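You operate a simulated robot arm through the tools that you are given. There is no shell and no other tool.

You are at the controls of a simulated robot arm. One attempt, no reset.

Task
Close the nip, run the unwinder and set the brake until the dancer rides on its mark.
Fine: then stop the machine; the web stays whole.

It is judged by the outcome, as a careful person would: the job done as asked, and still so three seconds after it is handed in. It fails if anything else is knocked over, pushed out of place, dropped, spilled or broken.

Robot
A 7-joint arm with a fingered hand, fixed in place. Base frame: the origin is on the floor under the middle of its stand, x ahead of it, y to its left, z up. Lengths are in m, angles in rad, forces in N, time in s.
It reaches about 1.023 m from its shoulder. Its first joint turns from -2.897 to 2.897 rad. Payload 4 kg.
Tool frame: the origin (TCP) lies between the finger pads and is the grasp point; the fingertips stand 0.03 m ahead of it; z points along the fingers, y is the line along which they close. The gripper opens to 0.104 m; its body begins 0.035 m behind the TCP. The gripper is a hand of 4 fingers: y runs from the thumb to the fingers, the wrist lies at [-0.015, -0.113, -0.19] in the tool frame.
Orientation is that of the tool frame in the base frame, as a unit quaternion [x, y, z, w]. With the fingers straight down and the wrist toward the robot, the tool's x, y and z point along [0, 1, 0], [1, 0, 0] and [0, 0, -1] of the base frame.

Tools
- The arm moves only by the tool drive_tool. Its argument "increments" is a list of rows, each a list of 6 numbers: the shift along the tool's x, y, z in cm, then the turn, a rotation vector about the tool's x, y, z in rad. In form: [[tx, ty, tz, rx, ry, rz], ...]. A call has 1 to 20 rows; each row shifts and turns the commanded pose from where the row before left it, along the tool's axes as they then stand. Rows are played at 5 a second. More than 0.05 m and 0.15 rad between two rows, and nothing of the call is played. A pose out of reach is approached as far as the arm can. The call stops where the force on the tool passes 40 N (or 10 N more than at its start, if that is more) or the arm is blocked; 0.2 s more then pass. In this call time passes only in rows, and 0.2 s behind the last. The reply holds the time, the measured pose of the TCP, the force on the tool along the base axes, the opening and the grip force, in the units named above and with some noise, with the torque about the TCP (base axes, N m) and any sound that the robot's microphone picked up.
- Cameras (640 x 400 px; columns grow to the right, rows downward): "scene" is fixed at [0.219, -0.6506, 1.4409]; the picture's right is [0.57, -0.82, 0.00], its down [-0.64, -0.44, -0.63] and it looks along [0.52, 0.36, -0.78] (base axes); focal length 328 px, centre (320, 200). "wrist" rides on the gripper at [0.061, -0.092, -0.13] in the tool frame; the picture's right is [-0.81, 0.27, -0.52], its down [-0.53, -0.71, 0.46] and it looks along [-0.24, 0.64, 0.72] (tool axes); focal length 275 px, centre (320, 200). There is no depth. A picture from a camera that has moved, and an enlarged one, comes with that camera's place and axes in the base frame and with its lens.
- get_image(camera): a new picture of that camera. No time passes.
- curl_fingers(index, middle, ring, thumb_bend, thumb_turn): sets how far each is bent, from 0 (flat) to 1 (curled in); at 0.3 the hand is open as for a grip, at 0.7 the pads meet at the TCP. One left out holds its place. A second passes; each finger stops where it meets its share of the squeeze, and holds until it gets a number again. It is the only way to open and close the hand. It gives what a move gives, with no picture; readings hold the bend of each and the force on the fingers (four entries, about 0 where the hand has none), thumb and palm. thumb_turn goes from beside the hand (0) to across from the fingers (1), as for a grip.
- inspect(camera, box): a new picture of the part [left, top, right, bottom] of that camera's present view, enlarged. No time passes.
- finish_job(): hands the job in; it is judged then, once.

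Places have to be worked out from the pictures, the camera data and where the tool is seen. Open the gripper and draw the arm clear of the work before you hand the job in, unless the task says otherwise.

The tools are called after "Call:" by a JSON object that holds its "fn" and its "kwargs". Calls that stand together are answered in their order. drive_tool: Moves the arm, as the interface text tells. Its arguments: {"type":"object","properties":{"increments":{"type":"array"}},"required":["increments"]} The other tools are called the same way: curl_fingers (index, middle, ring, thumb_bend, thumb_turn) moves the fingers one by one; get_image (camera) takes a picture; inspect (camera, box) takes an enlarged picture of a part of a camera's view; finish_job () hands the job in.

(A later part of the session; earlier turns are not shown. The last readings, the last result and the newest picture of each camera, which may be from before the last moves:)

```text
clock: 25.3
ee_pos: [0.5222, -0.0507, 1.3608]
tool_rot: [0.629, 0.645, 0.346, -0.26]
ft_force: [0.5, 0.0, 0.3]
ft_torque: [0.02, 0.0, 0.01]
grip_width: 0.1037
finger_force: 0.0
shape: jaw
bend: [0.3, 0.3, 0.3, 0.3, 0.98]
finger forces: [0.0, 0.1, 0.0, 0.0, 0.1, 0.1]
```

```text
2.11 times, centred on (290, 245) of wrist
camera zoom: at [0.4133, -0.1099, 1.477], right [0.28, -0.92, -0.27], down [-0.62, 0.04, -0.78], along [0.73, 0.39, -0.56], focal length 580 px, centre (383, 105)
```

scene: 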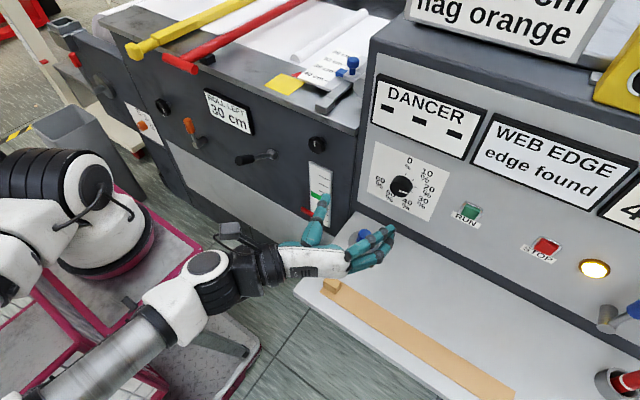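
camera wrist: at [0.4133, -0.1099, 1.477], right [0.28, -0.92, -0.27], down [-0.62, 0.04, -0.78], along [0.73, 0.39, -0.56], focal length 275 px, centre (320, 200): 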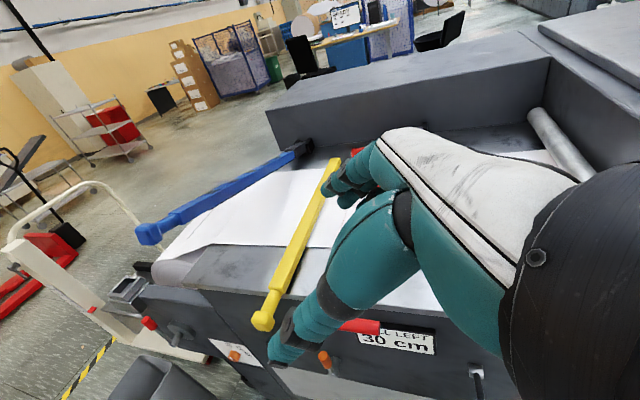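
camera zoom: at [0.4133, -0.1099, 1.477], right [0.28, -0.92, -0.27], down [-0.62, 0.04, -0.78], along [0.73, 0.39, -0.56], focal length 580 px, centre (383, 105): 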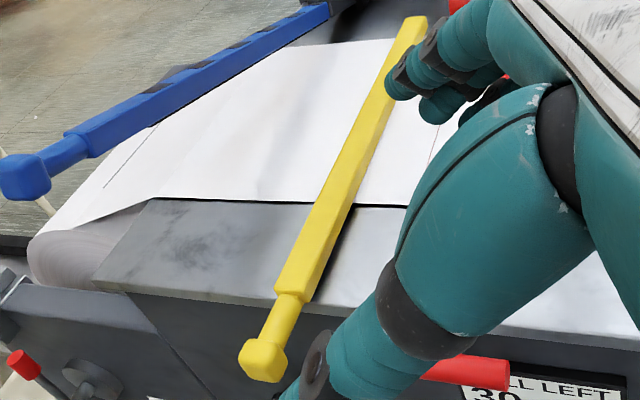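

The yellow bar appears to lie on the web with no visible hinge; the silver roller end works out at z≈1.08, about 5 cm above the table (z≈1.0), so it looks like a raised nip roller. I go for a closer look at that roller and its mounting.

Call:
{"fn": "drive_tool", "kwargs": {"increments": [[0, 0, 0, -0.1086, -0.0172, 0.0883], [0, 0, 0, -0.1086, -0.0172, 0.0883], [0, 0, 0, -0.1086, -0.0172, 0.0883], [0, 0, 0, -0.1086, -0.0172, 0.0883], [0, 0, 0, -0.1086, -0.0172, 0.0883], [0, 0, 0, -0.1086, -0.0172, 0.0883], [0, 0, 0, -0.1086, -0.0172, 0.0883], [0, 0, 0, -0.1086, -0.0172, 0.0883], [0, 0, 0, -0.1086, -0.0172, 0.0883], [-3.85, 2.68, 1.22, 0, 0, 0], [-3.85, 2.68, 1.22, 0, 0, 0], [-3.85, 2.68, 1.22, 0, 0, 0], [-3.85, 2.68, 1.22, 0, 0, 0], [-3.85, 2.68, 1.22, 0, 0, 0]]}}

Call:
{"fn": "get_image", "kwargs": {"camera": "wrist"}}

Call:
{"fn": "inspect", "kwargs": {"camera": "wrist", "box": [120, 100, 340, 280]}}

```text
clock: 28.3
ee_pos: [0.503, -0.2245, 1.248]
tool_rot: [0.89, 0.148, 0.431, -0.004]
ft_force: [-0.2, -0.7, -0.1]
ft_torque: [-0.01, -0.01, 0.02]
grip_width: 0.1038
finger_force: 0.0
shape: jaw
bend: [0.3, 0.3, 0.3, 0.3, 0.98]
finger forces: [0.1, 0.0, 0.1, 0.1, 0.0, 0.1]
out of reach, approached as far as the arm can: row 13, 14
```

```text
taken
camera wrist: at [0.4149, -0.1379, 1.3646], right [-0.8, -0.54, -0.26], down [-0.15, 0.6, -0.78], along [0.58, -0.58, -0.57], focal length 275 px, centre (320, 200)
```

wrist: 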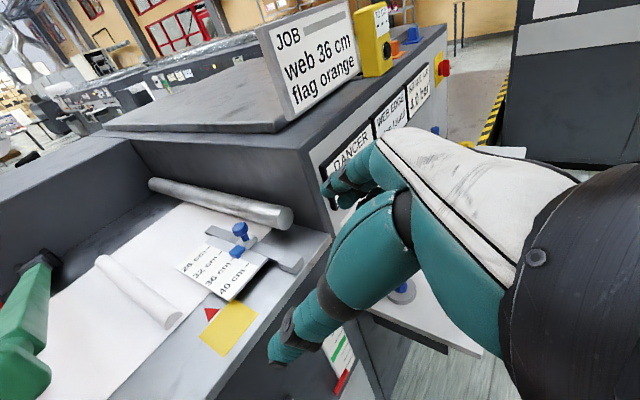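

```text
2.22 times, centred on (230, 190) of wrist
camera zoom: at [0.4149, -0.1379, 1.3646], right [-0.8, -0.54, -0.26], down [-0.15, 0.6, -0.78], along [0.58, -0.58, -0.57], focal length 612 px, centre (520, 222)
```

zoom: 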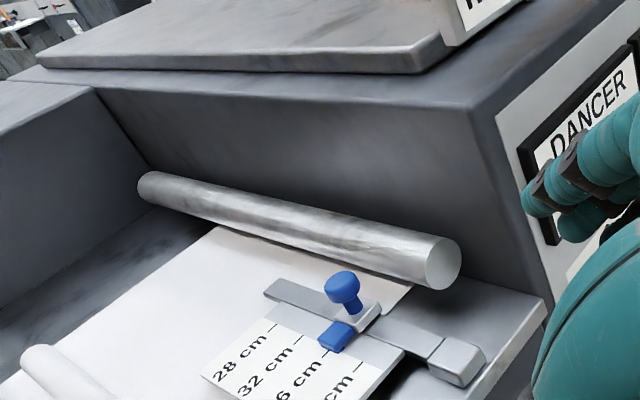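

The roller sits free above the web against the console wall. I now go to the right end of the console for a close look at the lamp and the blue lever, keeping well in front of the panel.

Call:
{"fn": "drive_tool", "kwargs": {"increments": [[-2.29, 4.06, -0.16, 0, 0, 0], [-2.29, 4.06, -0.16, 0, 0, 0], [-2.29, 4.06, -0.16, 0, 0, 0], [-2.29, 4.06, -0.16, 0, 0, 0], [-2.29, 4.06, -0.16, 0, 0, 0], [-2.29, 4.06, -0.16, 0, 0, 0], [-2.29, 4.06, -0.16, 0, 0, 0], [-2.29, 4.06, -0.16, 0, 0, 0], [-2.29, 4.06, -0.16, 0, 0, 0], [-2.29, 4.06, -0.16, 0, 0, 0], [-2.29, 4.06, -0.16, 0, 0, 0], [0, 0, 0, -0.044, 0.1328, 0.0417], [0, 0, 0, -0.044, 0.1328, 0.0417], [0, 0, 0, -0.044, 0.1328, 0.0417], [0, 0, 0, -0.044, 0.1328, 0.0417], [0, 0, 0, -0.044, 0.1328, 0.0417]]}}

Call:
{"fn": "get_image", "kwargs": {"camera": "wrist"}}

Call:
{"fn": "inspect", "kwargs": {"camera": "wrist", "box": [240, 0, 480, 180]}}

```text
clock: 31.7
ee_pos: [0.4606, -0.7203, 1.1204]
tool_rot: [0.706, 0.0, 0.708, 0.001]
ft_force: [0.2, -0.6, 0.5]
ft_torque: [0.03, 0.0, -0.03]
grip_width: 0.104
finger_force: 0.0
shape: jaw
bend: [0.3, 0.3, 0.3, 0.3, 0.98]
finger forces: [0.1, 0.0, 0.1, 0.1, 0.0, 0.1]
```

```text
taken
camera wrist: at [0.3299, -0.6291, 1.1803], right [-0.52, -0.27, -0.81], down [0.46, 0.71, -0.53], along [0.72, -0.65, -0.24], focal length 275 px, centre (320, 200)
```

wrist: 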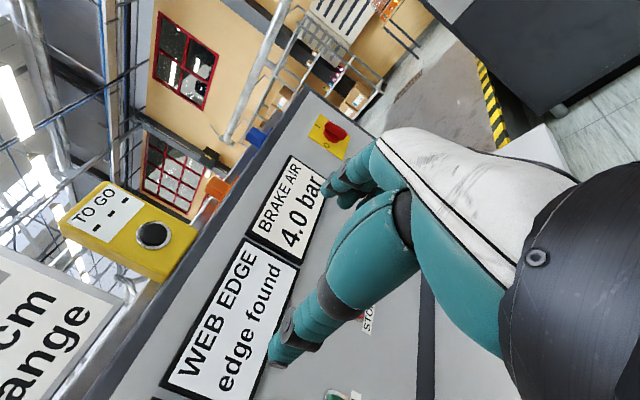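

```text
2.22 times, centred on (360, 90) of wrist
camera zoom: at [0.3299, -0.6291, 1.1803], right [-0.52, -0.27, -0.81], down [0.46, 0.71, -0.53], along [0.72, -0.65, -0.24], focal length 612 px, centre (231, 444)
```

zoom: 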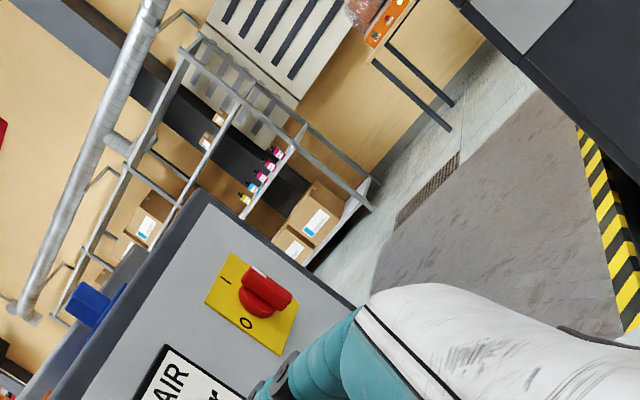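

The hand hides the lever from here; I roll back to the upright view and yaw a bit further right to uncover the lamp and lever.

Call:
{"fn": "drive_tool", "kwargs": {"increments": [[0, 0, 0, 0.044, -0.1328, -0.0417], [0, 0, 0, 0.044, -0.1328, -0.0417], [0, 0, 0, 0.044, -0.1328, -0.0417], [0, 0, 0, 0.044, -0.1328, -0.0417], [0, 0, 0, 0.044, -0.1328, -0.0417], [0, 0, 0, -0.1155, -0.0183, 0.0939], [0, 0, 0, -0.1155, -0.0183, 0.0939], [0, 0, 0, -0.1155, -0.0183, 0.0939]]}}

Call:
{"fn": "get_image", "kwargs": {"camera": "wrist"}}

Call:
{"fn": "inspect", "kwargs": {"camera": "wrist", "box": [120, 80, 360, 280]}}

```text
clock: 33.5
ee_pos: [0.4591, -0.7225, 1.1193]
tool_rot: [0.9, -0.055, 0.422, 0.093]
ft_force: [-1.3, 0.2, -1.0]
ft_torque: [0.0, 0.0, 0.02]
grip_width: 0.1038
finger_force: 0.0
shape: jaw
bend: [0.3, 0.3, 0.3, 0.3, 0.98]
finger forces: [0.0, 0.0, 0.1, 0.0, 0.1, 0.0]
```

```text
taken
camera wrist: at [0.4169, -0.6063, 1.2365], right [-0.95, -0.14, -0.26], down [0.13, 0.61, -0.78], along [0.27, -0.78, -0.56], focal length 275 px, centre (320, 200)
```

wrist: 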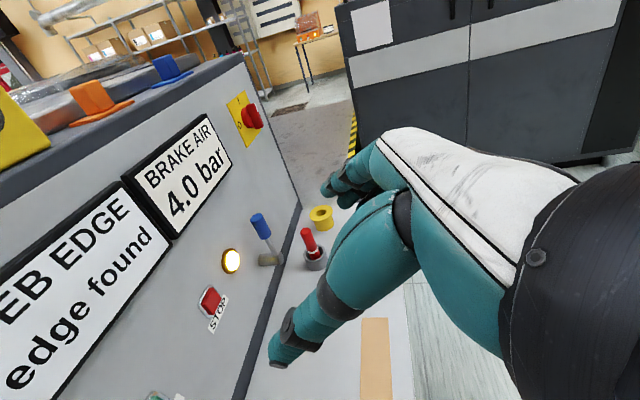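

```text
2.00 times, centred on (240, 180) of wrist
camera zoom: at [0.4169, -0.6063, 1.2365], right [-0.95, -0.14, -0.26], down [0.13, 0.61, -0.78], along [0.27, -0.78, -0.56], focal length 551 px, centre (480, 240)
```

zoom: 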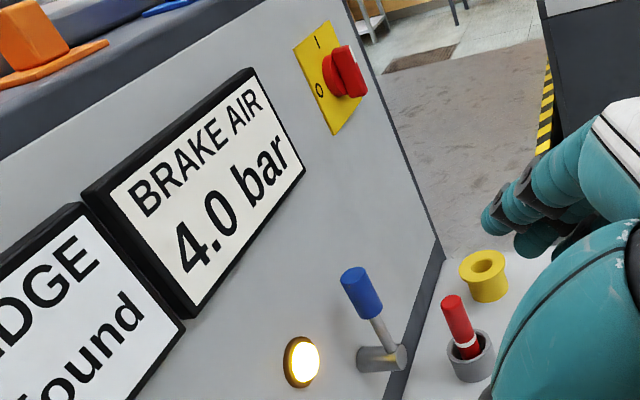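

The blue lever sits directly under the BRAKE AIR readout, so it is more likely the brake-air valve; the black lever in front of the roller (hub ≈(0.68,-0.17,0.83), handle ≈(0.60,-0.168,0.872), about 28° above horizontal) looks like the nip throw lever. I return to the fingers-down attitude and go toward it at a safe height, to test it gently while watching the silver roller.

Call:
{"fn": "drive_tool", "kwargs": {"increments": [[0, 0, 0, 0.065, -0.0415, -0.1205], [0, 0, 0, 0.065, -0.0415, -0.1205], [0, 0, 0, 0.065, -0.0415, -0.1205], [0, 0, 0, 0.065, -0.0415, -0.1205], [0, 0, 0, 0.065, -0.0415, -0.1205], [0, 0, 0, 0.065, -0.0415, -0.1205], [0, 0, 0, 0.065, -0.0415, -0.1205], [0, 0, 0, 0.065, -0.0415, -0.1205], [0, 0, 0, 0.065, -0.0415, -0.1205], [0, 0, 0, 0.065, -0.0415, -0.1205], [0, 0, 0, 0.065, -0.0415, -0.1205], [0, 0, 0, 0.065, -0.0415, -0.1205], [0, 0, 0, 0.065, -0.0415, -0.1205], [4.57, 0.3, -0.43, 0, 0, 0], [4.57, 0.3, -0.43, 0, 0, 0], [4.57, 0.3, -0.43, 0, 0, 0], [4.57, 0.3, -0.43, 0, 0, 0], [4.57, 0.3, -0.43, 0, 0, 0], [4.57, 0.3, -0.43, 0, 0, 0], [4.57, 0.3, -0.43, 0, 0, 0]]}}

Call:
{"fn": "drive_tool", "kwargs": {"increments": [[0, 0, 0, 0, 0, -0.1428], [0, 0, 0, 0, 0, -0.1428], [0, 0, 0, 0, 0, -0.1428], [0, 0, 0, 0, 0, -0.1428], [0, 0, 0, 0, 0, -0.1428], [0, 0, 0, 0, 0, -0.1428], [0, 0, 0, 0, 0, -0.1428], [0, 0, 0, 0, 0, -0.1428], [0, 0, 0, 0, 0, -0.1428], [0, 0, 0, 0, 0, -0.1428], [0, 0, 0, 0, 0, -0.1428]]}}

Call:
{"fn": "get_image", "kwargs": {"camera": "wrist"}}

Call:
{"fn": "get_image", "kwargs": {"camera": "scene"}}

```text
clock: 37.7
ee_pos: [0.4818, -0.3977, 1.1498]
tool_rot: [0.708, 0.706, 0.0, 0.0]
ft_force: [-0.7, -0.4, 0.9]
ft_torque: [0.02, 0.03, -0.01]
grip_width: 0.1038
finger_force: 0.0
shape: jaw
bend: [0.3, 0.3, 0.3, 0.3, 0.98]
finger forces: [0.1, 0.0, 0.1, 0.0, 0.0, 0.1]
```

```text
clock: 40.1
ee_pos: [0.4817, -0.4018, 1.1504]
tool_rot: [-0.002, 1.0, -0.001, -0.001]
ft_force: [0.0, 0.0, -1.3]
ft_torque: [0.0, 0.0, -0.01]
grip_width: 0.1035
finger_force: 0.1
shape: jaw
bend: [0.3, 0.3, 0.3, 0.3, 0.98]
finger forces: [0.0, 0.1, 0.0, 0.0, 0.0, 0.1]
```

```text
taken
camera wrist: at [0.4203, -0.4937, 1.2801], right [0.81, 0.28, 0.52], down [0.53, -0.71, -0.46], along [0.24, 0.64, -0.73], focal length 275 px, centre (320, 200)
```

wrist: 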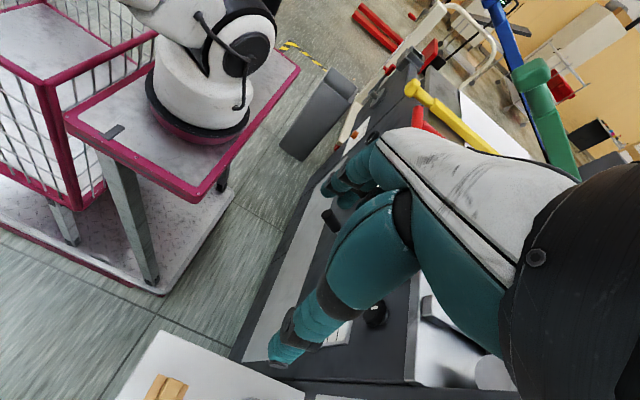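

```text
taken
```

scene: 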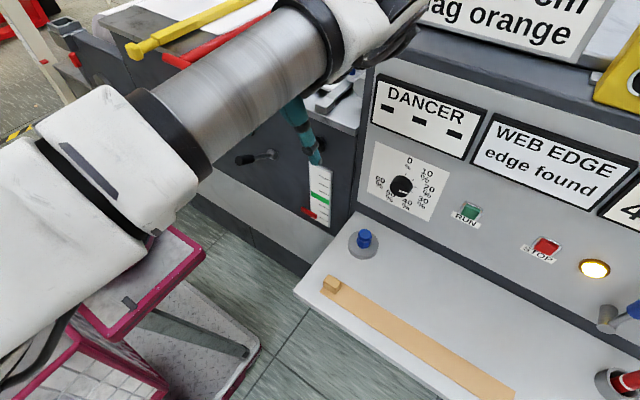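

The robot's base sits at about (0.22, 0, 0.73). I descend in front of the left panel, tilting the fingers slightly forward, staying right of the green and red handles.

Call:
{"fn": "drive_tool", "kwargs": {"increments": [[-1.7, 1.8, 3.75, 0, -0.05, 0], [-1.7, 1.8, 3.75, 0, -0.05, 0], [-1.7, 1.8, 3.75, 0, -0.05, 0], [-1.7, 1.8, 3.75, 0, -0.05, 0]]}}

Call:
{"fn": "get_image", "kwargs": {"camera": "wrist"}}

Call:
{"fn": "get_image", "kwargs": {"camera": "scene"}}

```text
clock: 41.1
ee_pos: [0.5606, -0.3262, 0.9992]
tool_rot: [0.001, 0.995, -0.001, 0.1]
ft_force: [0.3, -0.1, -0.1]
ft_torque: [-0.01, -0.03, 0.03]
grip_width: 0.1037
finger_force: 0.1
shape: jaw
bend: [0.3, 0.3, 0.3, 0.3, 0.98]
finger forces: [0.1, 0.0, 0.0, 0.0, 0.0, 0.0]
```

```text
taken
camera wrist: at [0.4746, -0.419, 1.1147], right [0.69, 0.27, 0.67], down [0.61, -0.72, -0.34], along [0.38, 0.64, -0.66], focal length 275 px, centre (320, 200)
```

wrist: 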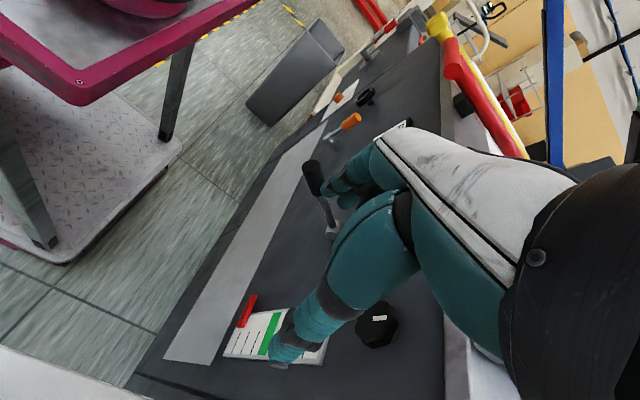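

```text
taken
```

scene: 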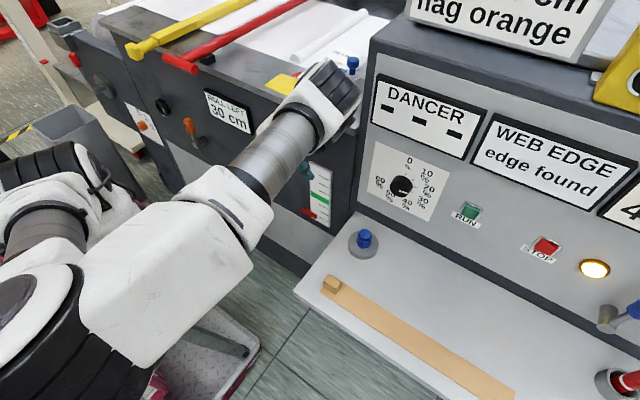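

Lever, knob and gauge are visible past the thumb and clear of the hand. I slide left to hover over the black lever's handle.

Call:
{"fn": "drive_tool", "kwargs": {"increments": [[-0.89, 3.95, 0.54, 0, 0, 0], [-0.89, 3.95, 0.54, 0, 0, 0], [-0.89, 3.95, 0.54, 0, 0, 0]]}}

Call:
{"fn": "get_image", "kwargs": {"camera": "wrist"}}

Call:
{"fn": "get_image", "kwargs": {"camera": "scene"}}

```text
clock: 41.9
ee_pos: [0.59, -0.2117, 0.9915]
tool_rot: [0.001, 0.995, -0.001, 0.099]
ft_force: [-0.4, 0.2, 0.3]
ft_torque: [0.01, 0.02, 0.03]
grip_width: 0.1038
finger_force: 0.1
shape: jaw
bend: [0.3, 0.3, 0.3, 0.3, 0.98]
finger forces: [0.0, 0.0, 0.0, 0.0, 0.0, 0.0]
```

```text
taken
camera wrist: at [0.5039, -0.3045, 1.1064], right [0.69, 0.27, 0.67], down [0.61, -0.72, -0.34], along [0.38, 0.64, -0.66], focal length 275 px, centre (320, 200)
```

wrist: 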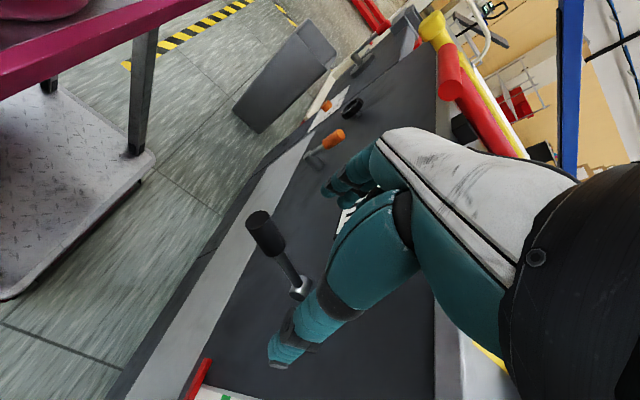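

```text
taken
```

scene: 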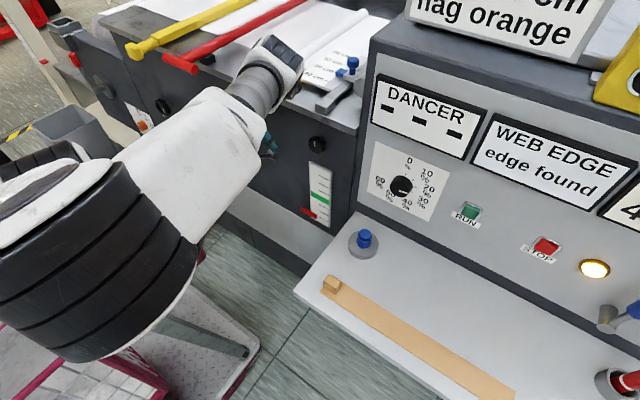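

The handle projects where I expected. I shift the last few centimetres left and lower the open hand so the handle comes between thumb and fingers.

Call:
{"fn": "drive_tool", "kwargs": {"increments": [[-0.9, 4.3, 1.5, 0, 0, 0], [0, 0, 2.5, 0, 0, 0], [0, 0, 2.0, 0, 0, 0]]}}

Call:
{"fn": "get_image", "kwargs": {"camera": "wrist"}}

Call:
{"fn": "get_image", "kwargs": {"camera": "scene"}}

```text
clock: 42.7
ee_pos: [0.6099, -0.1687, 0.9376]
tool_rot: [0.001, 0.995, -0.001, 0.098]
ft_force: [0.6, -0.7, 0.3]
ft_torque: [-0.03, 0.0, -0.03]
grip_width: 0.1037
finger_force: 0.0
shape: jaw
bend: [0.3, 0.3, 0.3, 0.3, 0.98]
finger forces: [0.0, 0.0, 0.1, 0.0, 0.1, 0.0]
```

```text
taken
camera wrist: at [0.5233, -0.2617, 1.052], right [0.69, 0.28, 0.67], down [0.61, -0.71, -0.34], along [0.38, 0.64, -0.66], focal length 275 px, centre (320, 200)
```

wrist: 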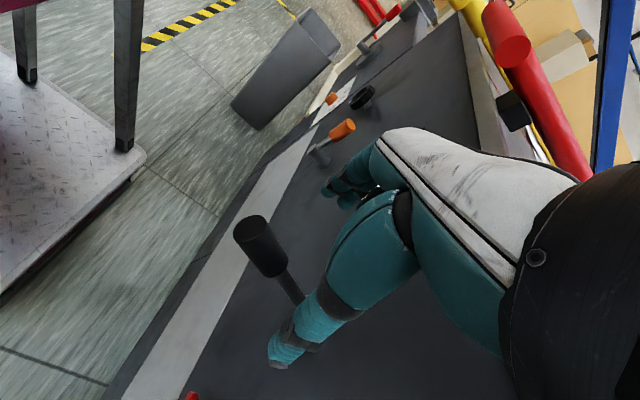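

```text
taken
```

scene: 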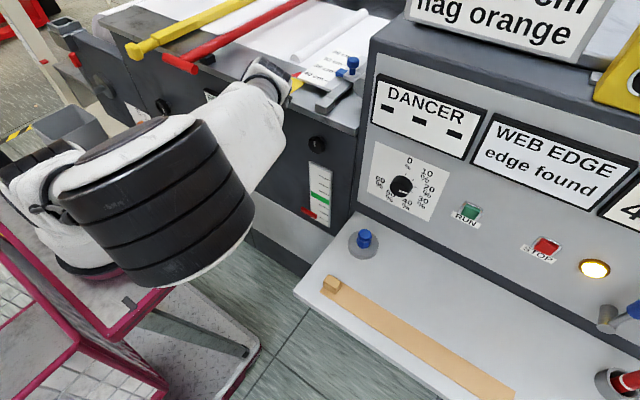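

The handle centre is about 6 cm ahead of the TCP and slightly toward the robot side. I correct sideways and lower until the handle lies deep between thumb and fingers.

Call:
{"fn": "drive_tool", "kwargs": {"increments": [[2.2, 0.4, 1.5, 0, 0, 0], [0, 0, 2.0, 0, 0, 0], [0, 0, 2.0, 0, 0, 0], [0, 0, 1.5, 0, 0, 0]]}}

Call:
{"fn": "get_image", "kwargs": {"camera": "wrist"}}

Call:
{"fn": "get_image", "kwargs": {"camera": "scene"}}

```text
clock: 43.7
ee_pos: [0.6028, -0.1669, 0.8661]
tool_rot: [0.0, 0.995, -0.001, 0.1]
ft_force: [0.5, 0.1, 0.5]
ft_torque: [-0.01, -0.04, -0.05]
grip_width: 0.1036
finger_force: 0.0
shape: jaw
bend: [0.3, 0.3, 0.3, 0.3, 0.98]
finger forces: [0.2, 0.0, 0.0, 0.0, 0.0, 0.0]
```

```text
taken
camera wrist: at [0.5171, -0.2564, 0.9811], right [0.69, 0.28, 0.67], down [0.61, -0.71, -0.34], along [0.38, 0.64, -0.66], focal length 275 px, centre (320, 200)
```

wrist: 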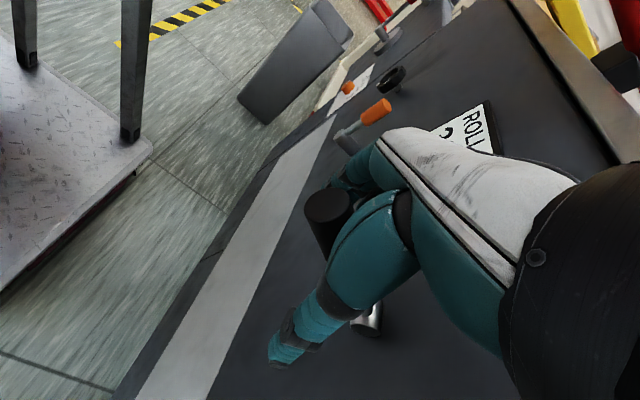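

```text
taken
```

scene: 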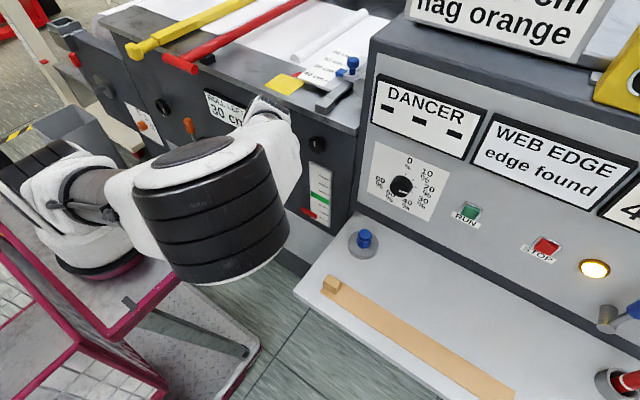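

The handle now lies between thumb and fingers. I close the hand around it.

Call:
{"fn": "curl_fingers", "kwargs": {"index": 0.62, "middle": 0.62, "ring": 0.62, "thumb_bend": 0.6}}

Call:
{"fn": "get_image", "kwargs": {"camera": "wrist"}}

```text
clock: 44.7
ee_pos: [0.6035, -0.1642, 0.8666]
tool_rot: [0.001, 0.995, -0.001, 0.099]
ft_force: [-0.1, 1.0, -0.2]
ft_torque: [-0.02, 0.01, 0.01]
grip_width: 0.0242
finger_force: 0.1
shape: fingers
bend: [0.62, 0.62, 0.62, 0.6, 0.98]
finger forces: [0.1, 0.0, 0.0, 0.1, 0.1, 0.1]
```

```text
taken
camera wrist: at [0.5171, -0.2563, 0.9814], right [0.69, 0.28, 0.67], down [0.61, -0.71, -0.34], along [0.38, 0.64, -0.66], focal length 275 px, centre (320, 200)
```

wrist: 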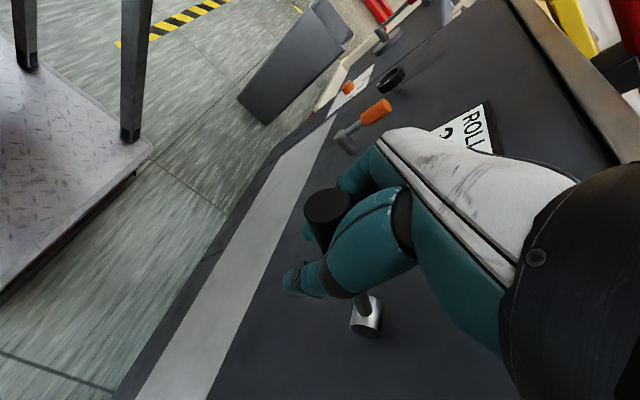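

No contact yet; I close a bit further.

Call:
{"fn": "curl_fingers", "kwargs": {"index": 0.72, "middle": 0.72, "ring": 0.72, "thumb_bend": 0.72}}

Call:
{"fn": "get_image", "kwargs": {"camera": "wrist"}}

```text
clock: 45.7
ee_pos: [0.6039, -0.1646, 0.8659]
tool_rot: [0.001, 0.995, -0.001, 0.098]
ft_force: [0.7, -5.6, -3.4]
ft_torque: [0.1, 0.01, 0.11]
grip_width: 0.0
finger_force: 4.9
shape: fingers
bend: [0.72, 0.72, 0.71, 0.69, 0.97]
finger forces: [0.0, 0.0, 1.5, 0.0, 7.5, 0.0]
```

```text
taken
camera wrist: at [0.5172, -0.2567, 0.9813], right [0.69, 0.28, 0.67], down [0.61, -0.71, -0.34], along [0.38, 0.64, -0.66], focal length 275 px, centre (320, 200)
```

wrist: 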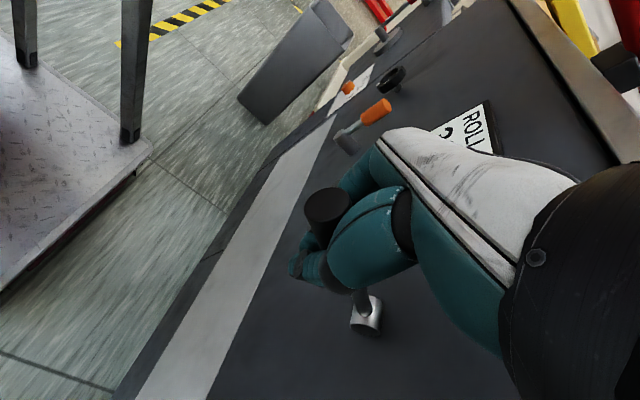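

The grip touches the handle lightly. I move the handle down a small way along its arc and watch the force and the silver roller.

Call:
{"fn": "drive_tool", "kwargs": {"increments": [[0.7, 0, 1.0, 0, -0.12, 0], [0.5, 0, 1.1, 0, -0.12, 0]]}}

Call:
{"fn": "get_image", "kwargs": {"camera": "wrist"}}

Call:
{"fn": "get_image", "kwargs": {"camera": "scene"}}

```text
clock: 46.3
ee_pos: [0.5971, -0.1639, 0.8427]
tool_rot: [-0.001, 0.976, 0.0, 0.218]
ft_force: [-2.0, -4.6, 2.2]
ft_torque: [0.12, -0.02, 0.11]
grip_width: 0.0001
finger_force: 2.2
shape: fingers
bend: [0.72, 0.72, 0.72, 0.71, 0.97]
finger forces: [0.0, 0.0, 0.0, 0.0, 4.1, 0.0]
```

```text
taken
camera wrist: at [0.4864, -0.2565, 0.9335], right [0.51, 0.28, 0.81], down [0.68, -0.71, -0.18], along [0.53, 0.64, -0.55], focal length 275 px, centre (320, 200)
```

wrist: 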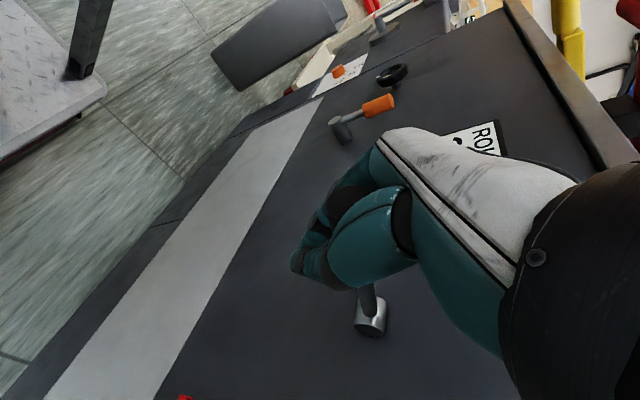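

```text
taken
```

scene: 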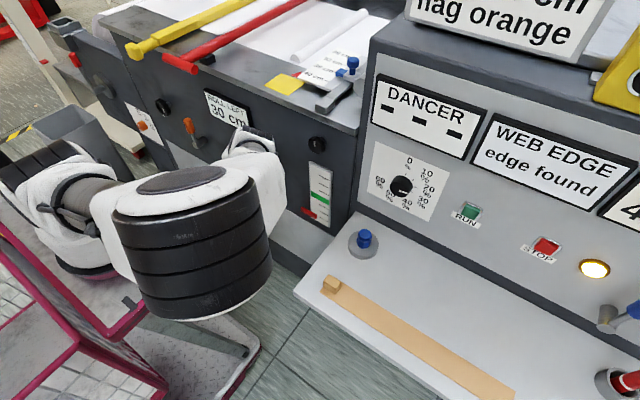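

I zoom in to see where the handle is now and compare the roller.

Call:
{"fn": "inspect", "kwargs": {"camera": "wrist", "box": [260, 140, 420, 350]}}

Call:
{"fn": "inspect", "kwargs": {"camera": "scene", "box": [230, 30, 400, 150]}}

```text
1.90 times, centred on (340, 245) of wrist
camera zoom: at [0.4864, -0.2565, 0.9335], right [0.51, 0.28, 0.81], down [0.68, -0.71, -0.18], along [0.53, 0.64, -0.55], focal length 524 px, centre (282, 114)
```

zoom: 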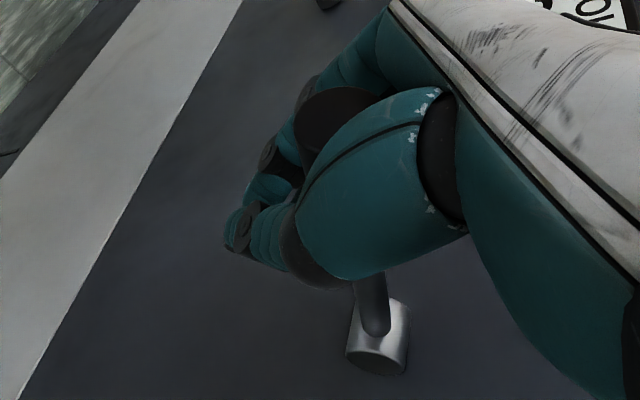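

```text
3.33 times, centred on (315, 90) of scene
camera zoom: at [0.219, -0.6506, 1.4409], right [0.57, -0.82, 0.0], down [-0.64, -0.44, -0.63], along [0.52, 0.36, -0.78], focal length 1094 px, centre (337, 567)
```

zoom: 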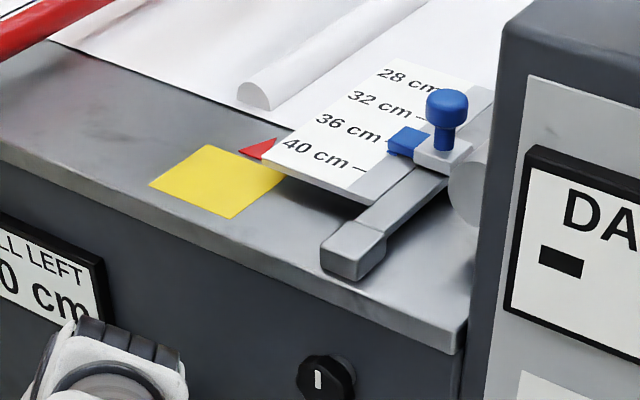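

The lever follows easily and has come down about 10°; no roller change visible yet. I continue the stroke downward in small steps.

Call:
{"fn": "drive_tool", "kwargs": {"increments": [[0.6, 0, 1.1, 0, -0.1, 0], [0.6, 0, 1.1, 0, -0.1, 0], [0.6, 0, 1.1, 0, -0.1, 0]]}}

Call:
{"fn": "inspect", "kwargs": {"camera": "wrist", "box": [260, 140, 420, 350]}}

Call:
{"fn": "get_image", "kwargs": {"camera": "scene"}}

Call:
{"fn": "inspect", "kwargs": {"camera": "scene", "box": [230, 30, 400, 150]}}

```text
clock: 47.1
ee_pos: [0.6137, -0.175, 0.8015]
tool_rot: [-0.001, 0.933, 0.001, 0.361]
ft_force: [-4.2, 14.0, 2.9]
ft_torque: [-0.51, 0.02, -0.65]
grip_width: 0.0002
finger_force: 6.5
shape: fingers
bend: [0.72, 0.72, 0.72, 0.71, 0.97]
finger forces: [0.0, 0.0, 0.0, 0.1, 0.0, 11.9]
out of reach, approached as far as the arm can: row 1, 2, 3
```

```text
1.90 times, centred on (340, 245) of wrist
camera zoom: at [0.4808, -0.268, 0.8551], right [0.25, 0.27, 0.93], down [0.7, -0.71, 0.02], along [0.67, 0.65, -0.37], focal length 524 px, centre (282, 114)
```

zoom: 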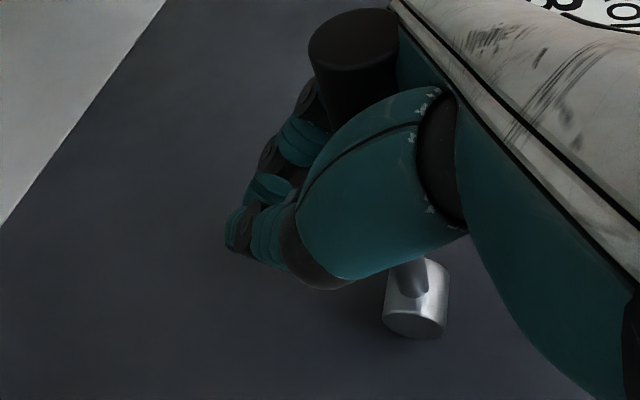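

```text
taken
```

scene: 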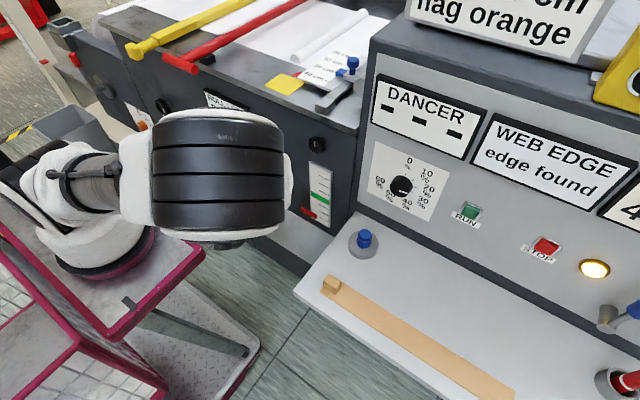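

```text
3.33 times, centred on (315, 90) of scene
camera zoom: at [0.219, -0.6506, 1.4409], right [0.57, -0.82, 0.0], down [-0.64, -0.44, -0.63], along [0.52, 0.36, -0.78], focal length 1094 px, centre (337, 567)
```

zoom: 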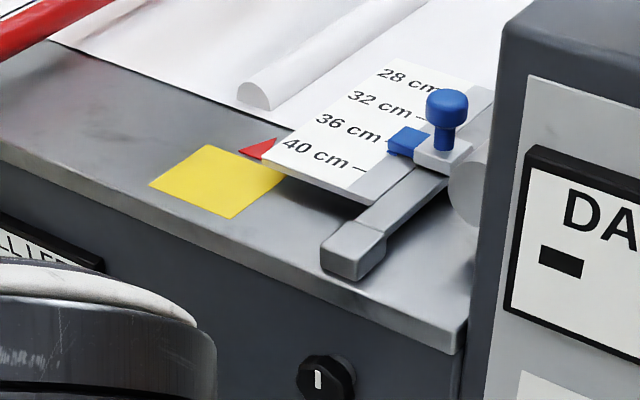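

The lever came down to about -4° while the arm reached its limit at that tilt, and the roller and lamp are unchanged. I ease the fingers to see whether the lever stays or springs back.

Call:
{"fn": "curl_fingers", "kwargs": {"index": 0.5, "middle": 0.5, "ring": 0.5, "thumb_bend": 0.5}}

Call:
{"fn": "get_image", "kwargs": {"camera": "wrist"}}

```text
clock: 48.1
ee_pos: [0.615, -0.1782, 0.8]
tool_rot: [0.0, 0.933, -0.001, 0.36]
ft_force: [-0.4, 0.1, 0.5]
ft_torque: [0.0, 0.02, -0.03]
grip_width: 0.0515
finger_force: 0.7
shape: fingers
bend: [0.5, 0.5, 0.5, 0.5, 0.97]
finger forces: [0.0, 0.0, 0.1, 0.1, 0.0, 0.6]
```

```text
taken
camera wrist: at [0.4815, -0.2696, 0.855], right [0.25, 0.28, 0.93], down [0.7, -0.71, 0.02], along [0.67, 0.64, -0.37], focal length 275 px, centre (320, 200)
```

wrist: 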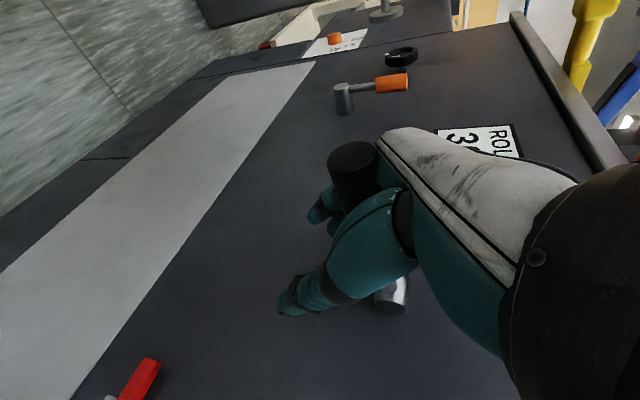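

The lever stays where I left it, so it is friction-held. I reduce the hand's tilt and push it further down with the palm to see the end of its stroke.

Call:
{"fn": "drive_tool", "kwargs": {"increments": [[0, 0.4, 0, 0, 0.12, 0], [0, 0.4, 0, 0, 0.12, 0], [0, 0.2, 0, 0, 0.1, 0], [0.28, 0, 1.2, 0, 0, 0], [0.28, 0, 1.2, 0, 0, 0]]}}

Call:
{"fn": "get_image", "kwargs": {"camera": "wrist"}}

Call:
{"fn": "inspect", "kwargs": {"camera": "scene", "box": [230, 30, 400, 150]}}

```text
clock: 49.3
ee_pos: [0.6164, -0.166, 0.7757]
tool_rot: [0.0, 0.98, -0.002, 0.198]
ft_force: [-1.0, -1.8, 3.5]
ft_torque: [0.07, 0.07, 0.04]
grip_width: 0.052
finger_force: 2.1
shape: fingers
bend: [0.5, 0.5, 0.5, 0.5, 0.97]
finger forces: [0.0, 0.1, 0.0, 0.0, 2.4, 1.3]
```

```text
taken
camera wrist: at [0.51, -0.2574, 0.8712], right [0.55, 0.28, 0.79], down [0.67, -0.71, -0.21], along [0.51, 0.64, -0.57], focal length 275 px, centre (320, 200)
```

wrist: 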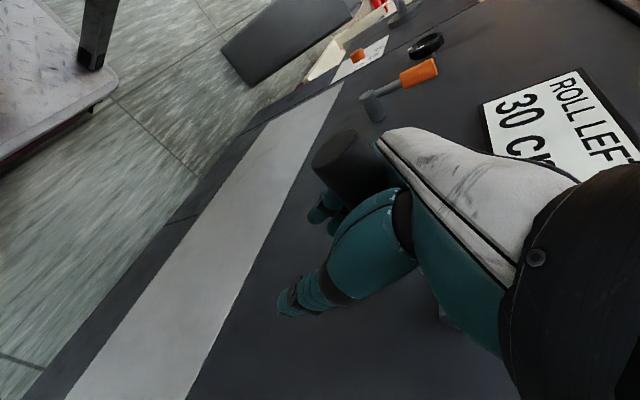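

```text
3.33 times, centred on (315, 90) of scene
camera zoom: at [0.219, -0.6506, 1.4409], right [0.57, -0.82, 0.0], down [-0.64, -0.44, -0.63], along [0.52, 0.36, -0.78], focal length 1094 px, centre (337, 567)
```

zoom: 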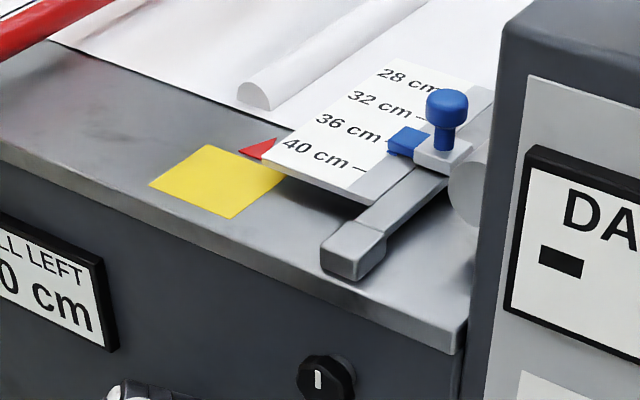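

The lever is at about -9° and moves with little force. I push on for a few more centimetres.

Call:
{"fn": "drive_tool", "kwargs": {"increments": [[0.28, 0, 1.2, 0, 0, 0], [0.28, 0, 1.2, 0, 0, 0], [0.1, 0, 1.2, 0, 0, 0]]}}

Call:
{"fn": "get_image", "kwargs": {"camera": "wrist"}}

Call:
{"fn": "inspect", "kwargs": {"camera": "scene", "box": [230, 30, 400, 150]}}

Call:
{"fn": "get_image", "kwargs": {"camera": "scene"}}

```text
clock: 50.1
ee_pos: [0.6259, -0.1654, 0.7394]
tool_rot: [0.001, 0.98, -0.001, 0.197]
ft_force: [-2.6, -0.1, 1.8]
ft_torque: [-0.06, -0.1, -0.04]
grip_width: 0.0518
finger_force: 2.9
shape: fingers
bend: [0.5, 0.5, 0.5, 0.5, 0.98]
finger forces: [0.1, 0.1, 0.0, 0.0, 1.3, 4.0]
```

```text
taken
camera wrist: at [0.5181, -0.258, 0.8357], right [0.55, 0.28, 0.79], down [0.67, -0.71, -0.21], along [0.51, 0.64, -0.57], focal length 275 px, centre (320, 200)
```

wrist: 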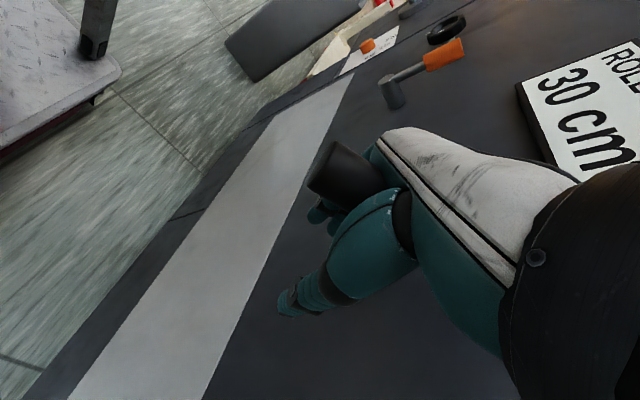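

```text
3.33 times, centred on (315, 90) of scene
camera zoom: at [0.219, -0.6506, 1.4409], right [0.57, -0.82, 0.0], down [-0.64, -0.44, -0.63], along [0.52, 0.36, -0.78], focal length 1094 px, centre (337, 567)
```

zoom: 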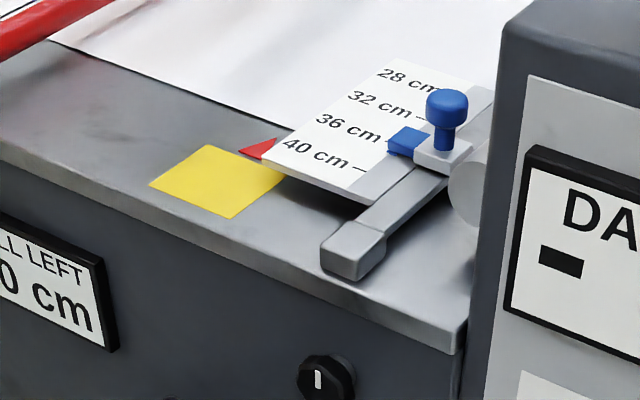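

```text
taken
```

scene: 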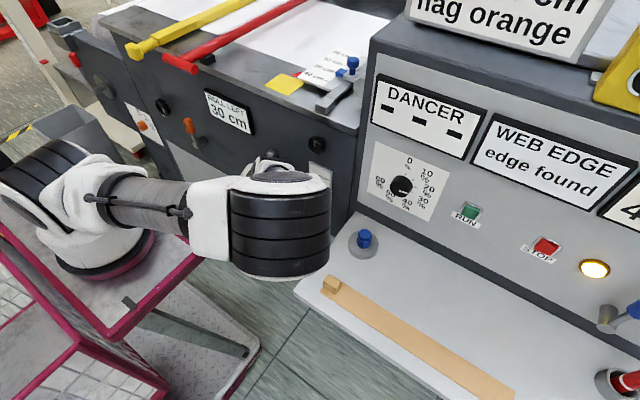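

Something changed: the white half-round bulge on the web has disappeared since the lever went down. I look more closely at the table and at the gauge.

Call:
{"fn": "inspect", "kwargs": {"camera": "scene", "box": [180, 0, 420, 130]}}

Call:
{"fn": "inspect", "kwargs": {"camera": "scene", "box": [280, 120, 380, 240]}}

Call:
{"fn": "inspect", "kwargs": {"camera": "wrist", "box": [260, 100, 460, 320]}}

```text
2.67 times, centred on (300, 65) of scene
camera zoom: at [0.219, -0.6506, 1.4409], right [0.57, -0.82, 0.0], down [-0.64, -0.44, -0.63], along [0.52, 0.36, -0.78], focal length 875 px, centre (373, 560)
```

zoom: 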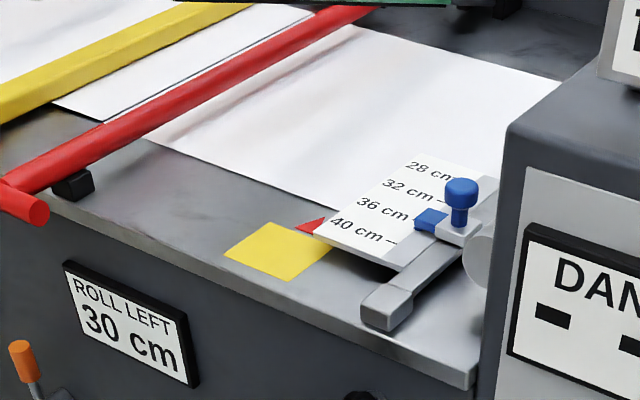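

```text
3.33 times, centred on (330, 180) of scene
camera zoom: at [0.219, -0.6506, 1.4409], right [0.57, -0.82, 0.0], down [-0.64, -0.44, -0.63], along [0.52, 0.36, -0.78], focal length 1094 px, centre (287, 267)
```

zoom: 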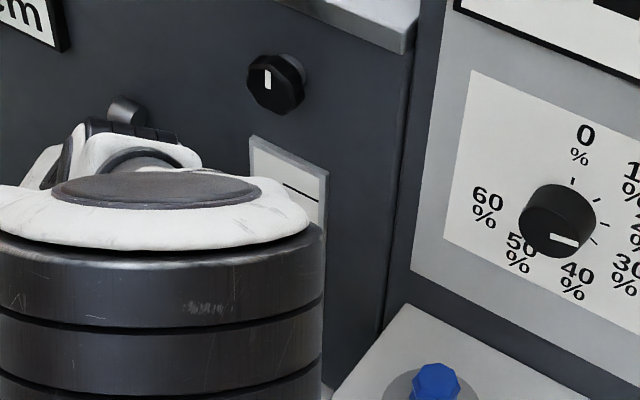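

```text
1.82 times, centred on (360, 210) of wrist
camera zoom: at [0.5181, -0.258, 0.8357], right [0.55, 0.28, 0.79], down [0.67, -0.71, -0.21], along [0.51, 0.64, -0.57], focal length 500 px, centre (247, 182)
```

zoom: 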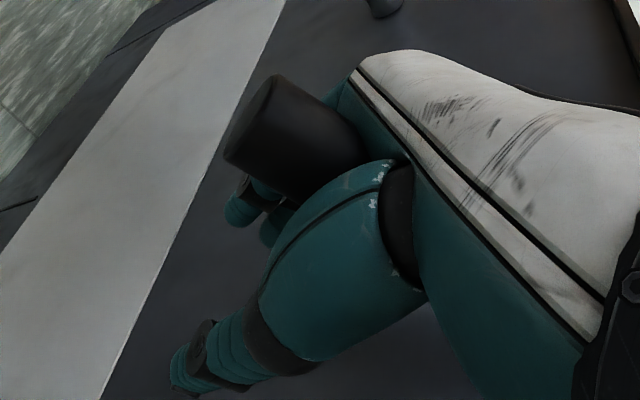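

The lever is now at about -31° and the web lies flat with the slack bulge gone, which fits a nip that has taken hold of the web. I push a little further to feel for the end stop.

Call:
{"fn": "drive_tool", "kwargs": {"increments": [[0.0, 0, 0.8, 0, 0, 0], [0.0, 0, 0.8, 0, 0, 0]]}}

Call:
{"fn": "get_image", "kwargs": {"camera": "wrist"}}

```text
clock: 50.7
ee_pos: [0.6294, -0.1643, 0.7324]
tool_rot: [0.0, 0.98, 0.001, 0.2]
ft_force: [-14.3, -7.4, 31.6]
ft_torque: [0.27, 0.12, 0.18]
grip_width: 0.0529
finger_force: 17.4
shape: fingers
bend: [0.5, 0.5, 0.5, 0.5, 0.98]
finger forces: [0.1, 0.0, 0.0, 0.0, 8.3, 26.5]
stopped in row 2: the force on the tool passed its limit at 54 N (the readings are from after the stop); the commanded pose is now the measured one
```

```text
taken
camera wrist: at [0.5213, -0.2572, 0.827], right [0.54, 0.27, 0.79], down [0.67, -0.71, -0.21], along [0.51, 0.65, -0.57], focal length 275 px, centre (320, 200)
```

wrist: 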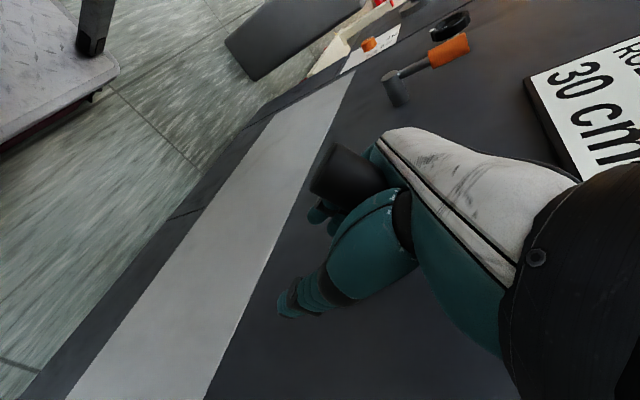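

The lever is firmly on its lower stop. I relieve the pressure slightly and open the hand before withdrawing straight back.

Call:
{"fn": "drive_tool", "kwargs": {"increments": [[0.0, 0.2, -0.6, 0, 0, 0]]}}

Call:
{"fn": "curl_fingers", "kwargs": {"index": 0.2, "middle": 0.2, "ring": 0.2, "thumb_bend": 0.2}}

Call:
{"fn": "get_image", "kwargs": {"camera": "wrist"}}

```text
clock: 51.1
ee_pos: [0.6284, -0.1642, 0.7356]
tool_rot: [0.0, 0.98, 0.0, 0.198]
ft_force: [0.4, -8.8, -2.3]
ft_torque: [0.47, -0.15, 0.3]
grip_width: 0.0534
finger_force: 3.6
shape: fingers
bend: [0.5, 0.5, 0.5, 0.5, 0.97]
finger forces: [0.1, 0.0, 0.1, 0.0, 7.4, 0.0]
```

```text
clock: 52.1
ee_pos: [0.6282, -0.1626, 0.7369]
tool_rot: [-0.002, 0.98, 0.0, 0.198]
ft_force: [-0.1, -0.2, 0.0]
ft_torque: [0.0, 0.01, 0.04]
grip_width: 0.125
finger_force: 0.2
shape: fingers
bend: [0.2, 0.2, 0.2, 0.2, 0.97]
finger forces: [0.0, 0.0, 0.0, 0.0, 0.3, 0.1]
```

```text
taken
camera wrist: at [0.5203, -0.255, 0.8326], right [0.54, 0.27, 0.79], down [0.67, -0.71, -0.21], along [0.51, 0.65, -0.57], focal length 275 px, centre (320, 200)
```

wrist: 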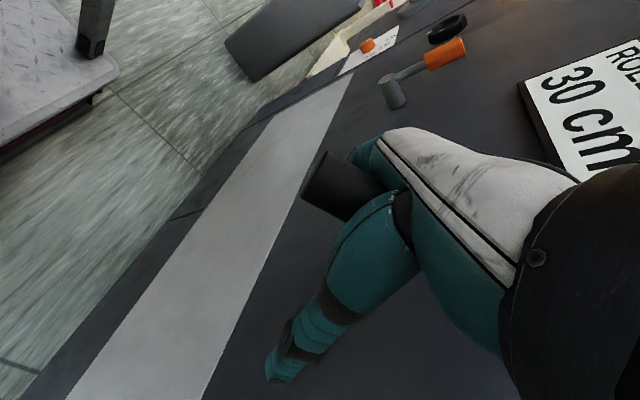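

The hand is open with only a feather touch at the thumb. I shift a touch to the right and back straight out off the handle.

Call:
{"fn": "drive_tool", "kwargs": {"increments": [[0.0, -0.4, -1.0, 0, 0, 0], [0, 0, -2.5, 0, 0, 0], [0, 0, -3.0, 0, 0, 0], [0, 0, -3.5, 0, 0, 0]]}}

Call:
{"fn": "get_image", "kwargs": {"camera": "wrist"}}

Call:
{"fn": "get_image", "kwargs": {"camera": "scene"}}

```text
clock: 53.1
ee_pos: [0.5852, -0.1661, 0.8279]
tool_rot: [0.0, 0.98, 0.0, 0.198]
ft_force: [-0.3, -0.6, 0.8]
ft_torque: [-0.01, -0.01, -0.02]
grip_width: 0.1254
finger_force: 0.1
shape: fingers
bend: [0.2, 0.2, 0.2, 0.2, 0.97]
finger forces: [0.1, 0.2, 0.0, 0.1, 0.0, 0.0]
```

```text
taken
camera wrist: at [0.4779, -0.2587, 0.9228], right [0.55, 0.27, 0.79], down [0.67, -0.71, -0.21], along [0.51, 0.65, -0.57], focal length 275 px, centre (320, 200)
```

wrist: 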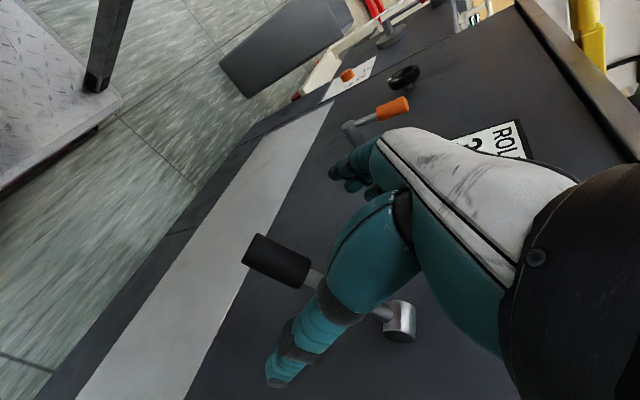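

```text
taken
```

scene: 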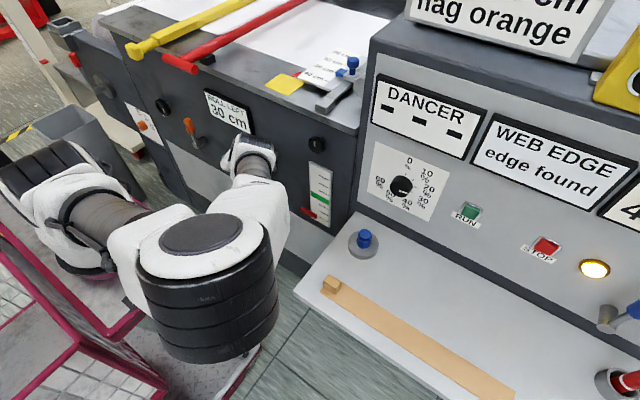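

The lever stays down at about -30° and the web stays flat. I withdraw fully: up, right, and back toward the console side.

Call:
{"fn": "drive_tool", "kwargs": {"increments": [[0, 0, -4.0, 0, 0, 0], [-0.68, -3.28, -2.64, 0, 0, 0], [-0.68, -3.28, -2.64, 0, 0, 0], [-0.68, -3.28, -2.64, 0, 0, 0], [-0.68, -3.28, -2.64, 0, 0, 0], [-0.68, -3.28, -2.64, 0, 0, 0], [1.0, -2.25, -4.0, 0, 0.1, 0], [1.0, -2.25, -4.0, 0, 0.1, 0], [1.0, -2.25, -4.0, 0, 0.1, 0], [1.0, -2.25, -4.0, 0, 0.1, 0]]}}

Call:
{"fn": "get_image", "kwargs": {"camera": "scene"}}

Call:
{"fn": "inspect", "kwargs": {"camera": "scene", "box": [180, 100, 380, 240]}}

```text
clock: 55.3
ee_pos: [0.4789, -0.4285, 1.1494]
tool_rot: [0.0, 1.0, 0.002, -0.001]
ft_force: [1.0, -0.4, -0.2]
ft_torque: [0.01, 0.0, -0.01]
grip_width: 0.1256
finger_force: 0.0
shape: fingers
bend: [0.2, 0.2, 0.2, 0.2, 0.97]
finger forces: [0.1, 0.0, 0.0, 0.1, 0.0, 0.0]
out of reach, approached as far as the arm can: row 1
```

```text
taken
```

scene: 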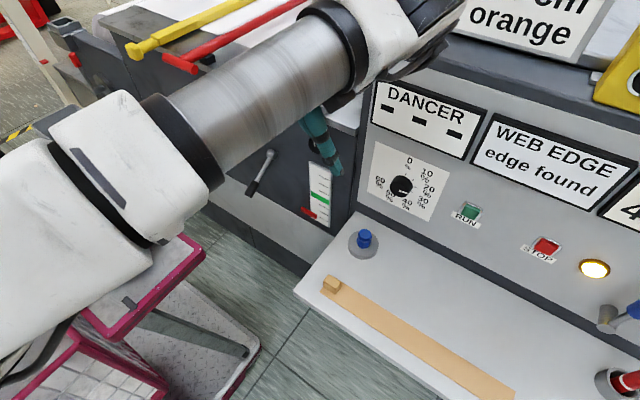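

```text
2.86 times, centred on (280, 170) of scene
camera zoom: at [0.219, -0.6506, 1.4409], right [0.57, -0.82, 0.0], down [-0.64, -0.44, -0.63], along [0.52, 0.36, -0.78], focal length 938 px, centre (434, 286)
```

zoom: 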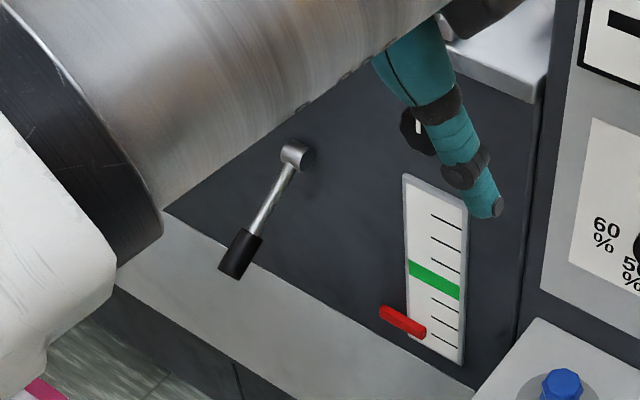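

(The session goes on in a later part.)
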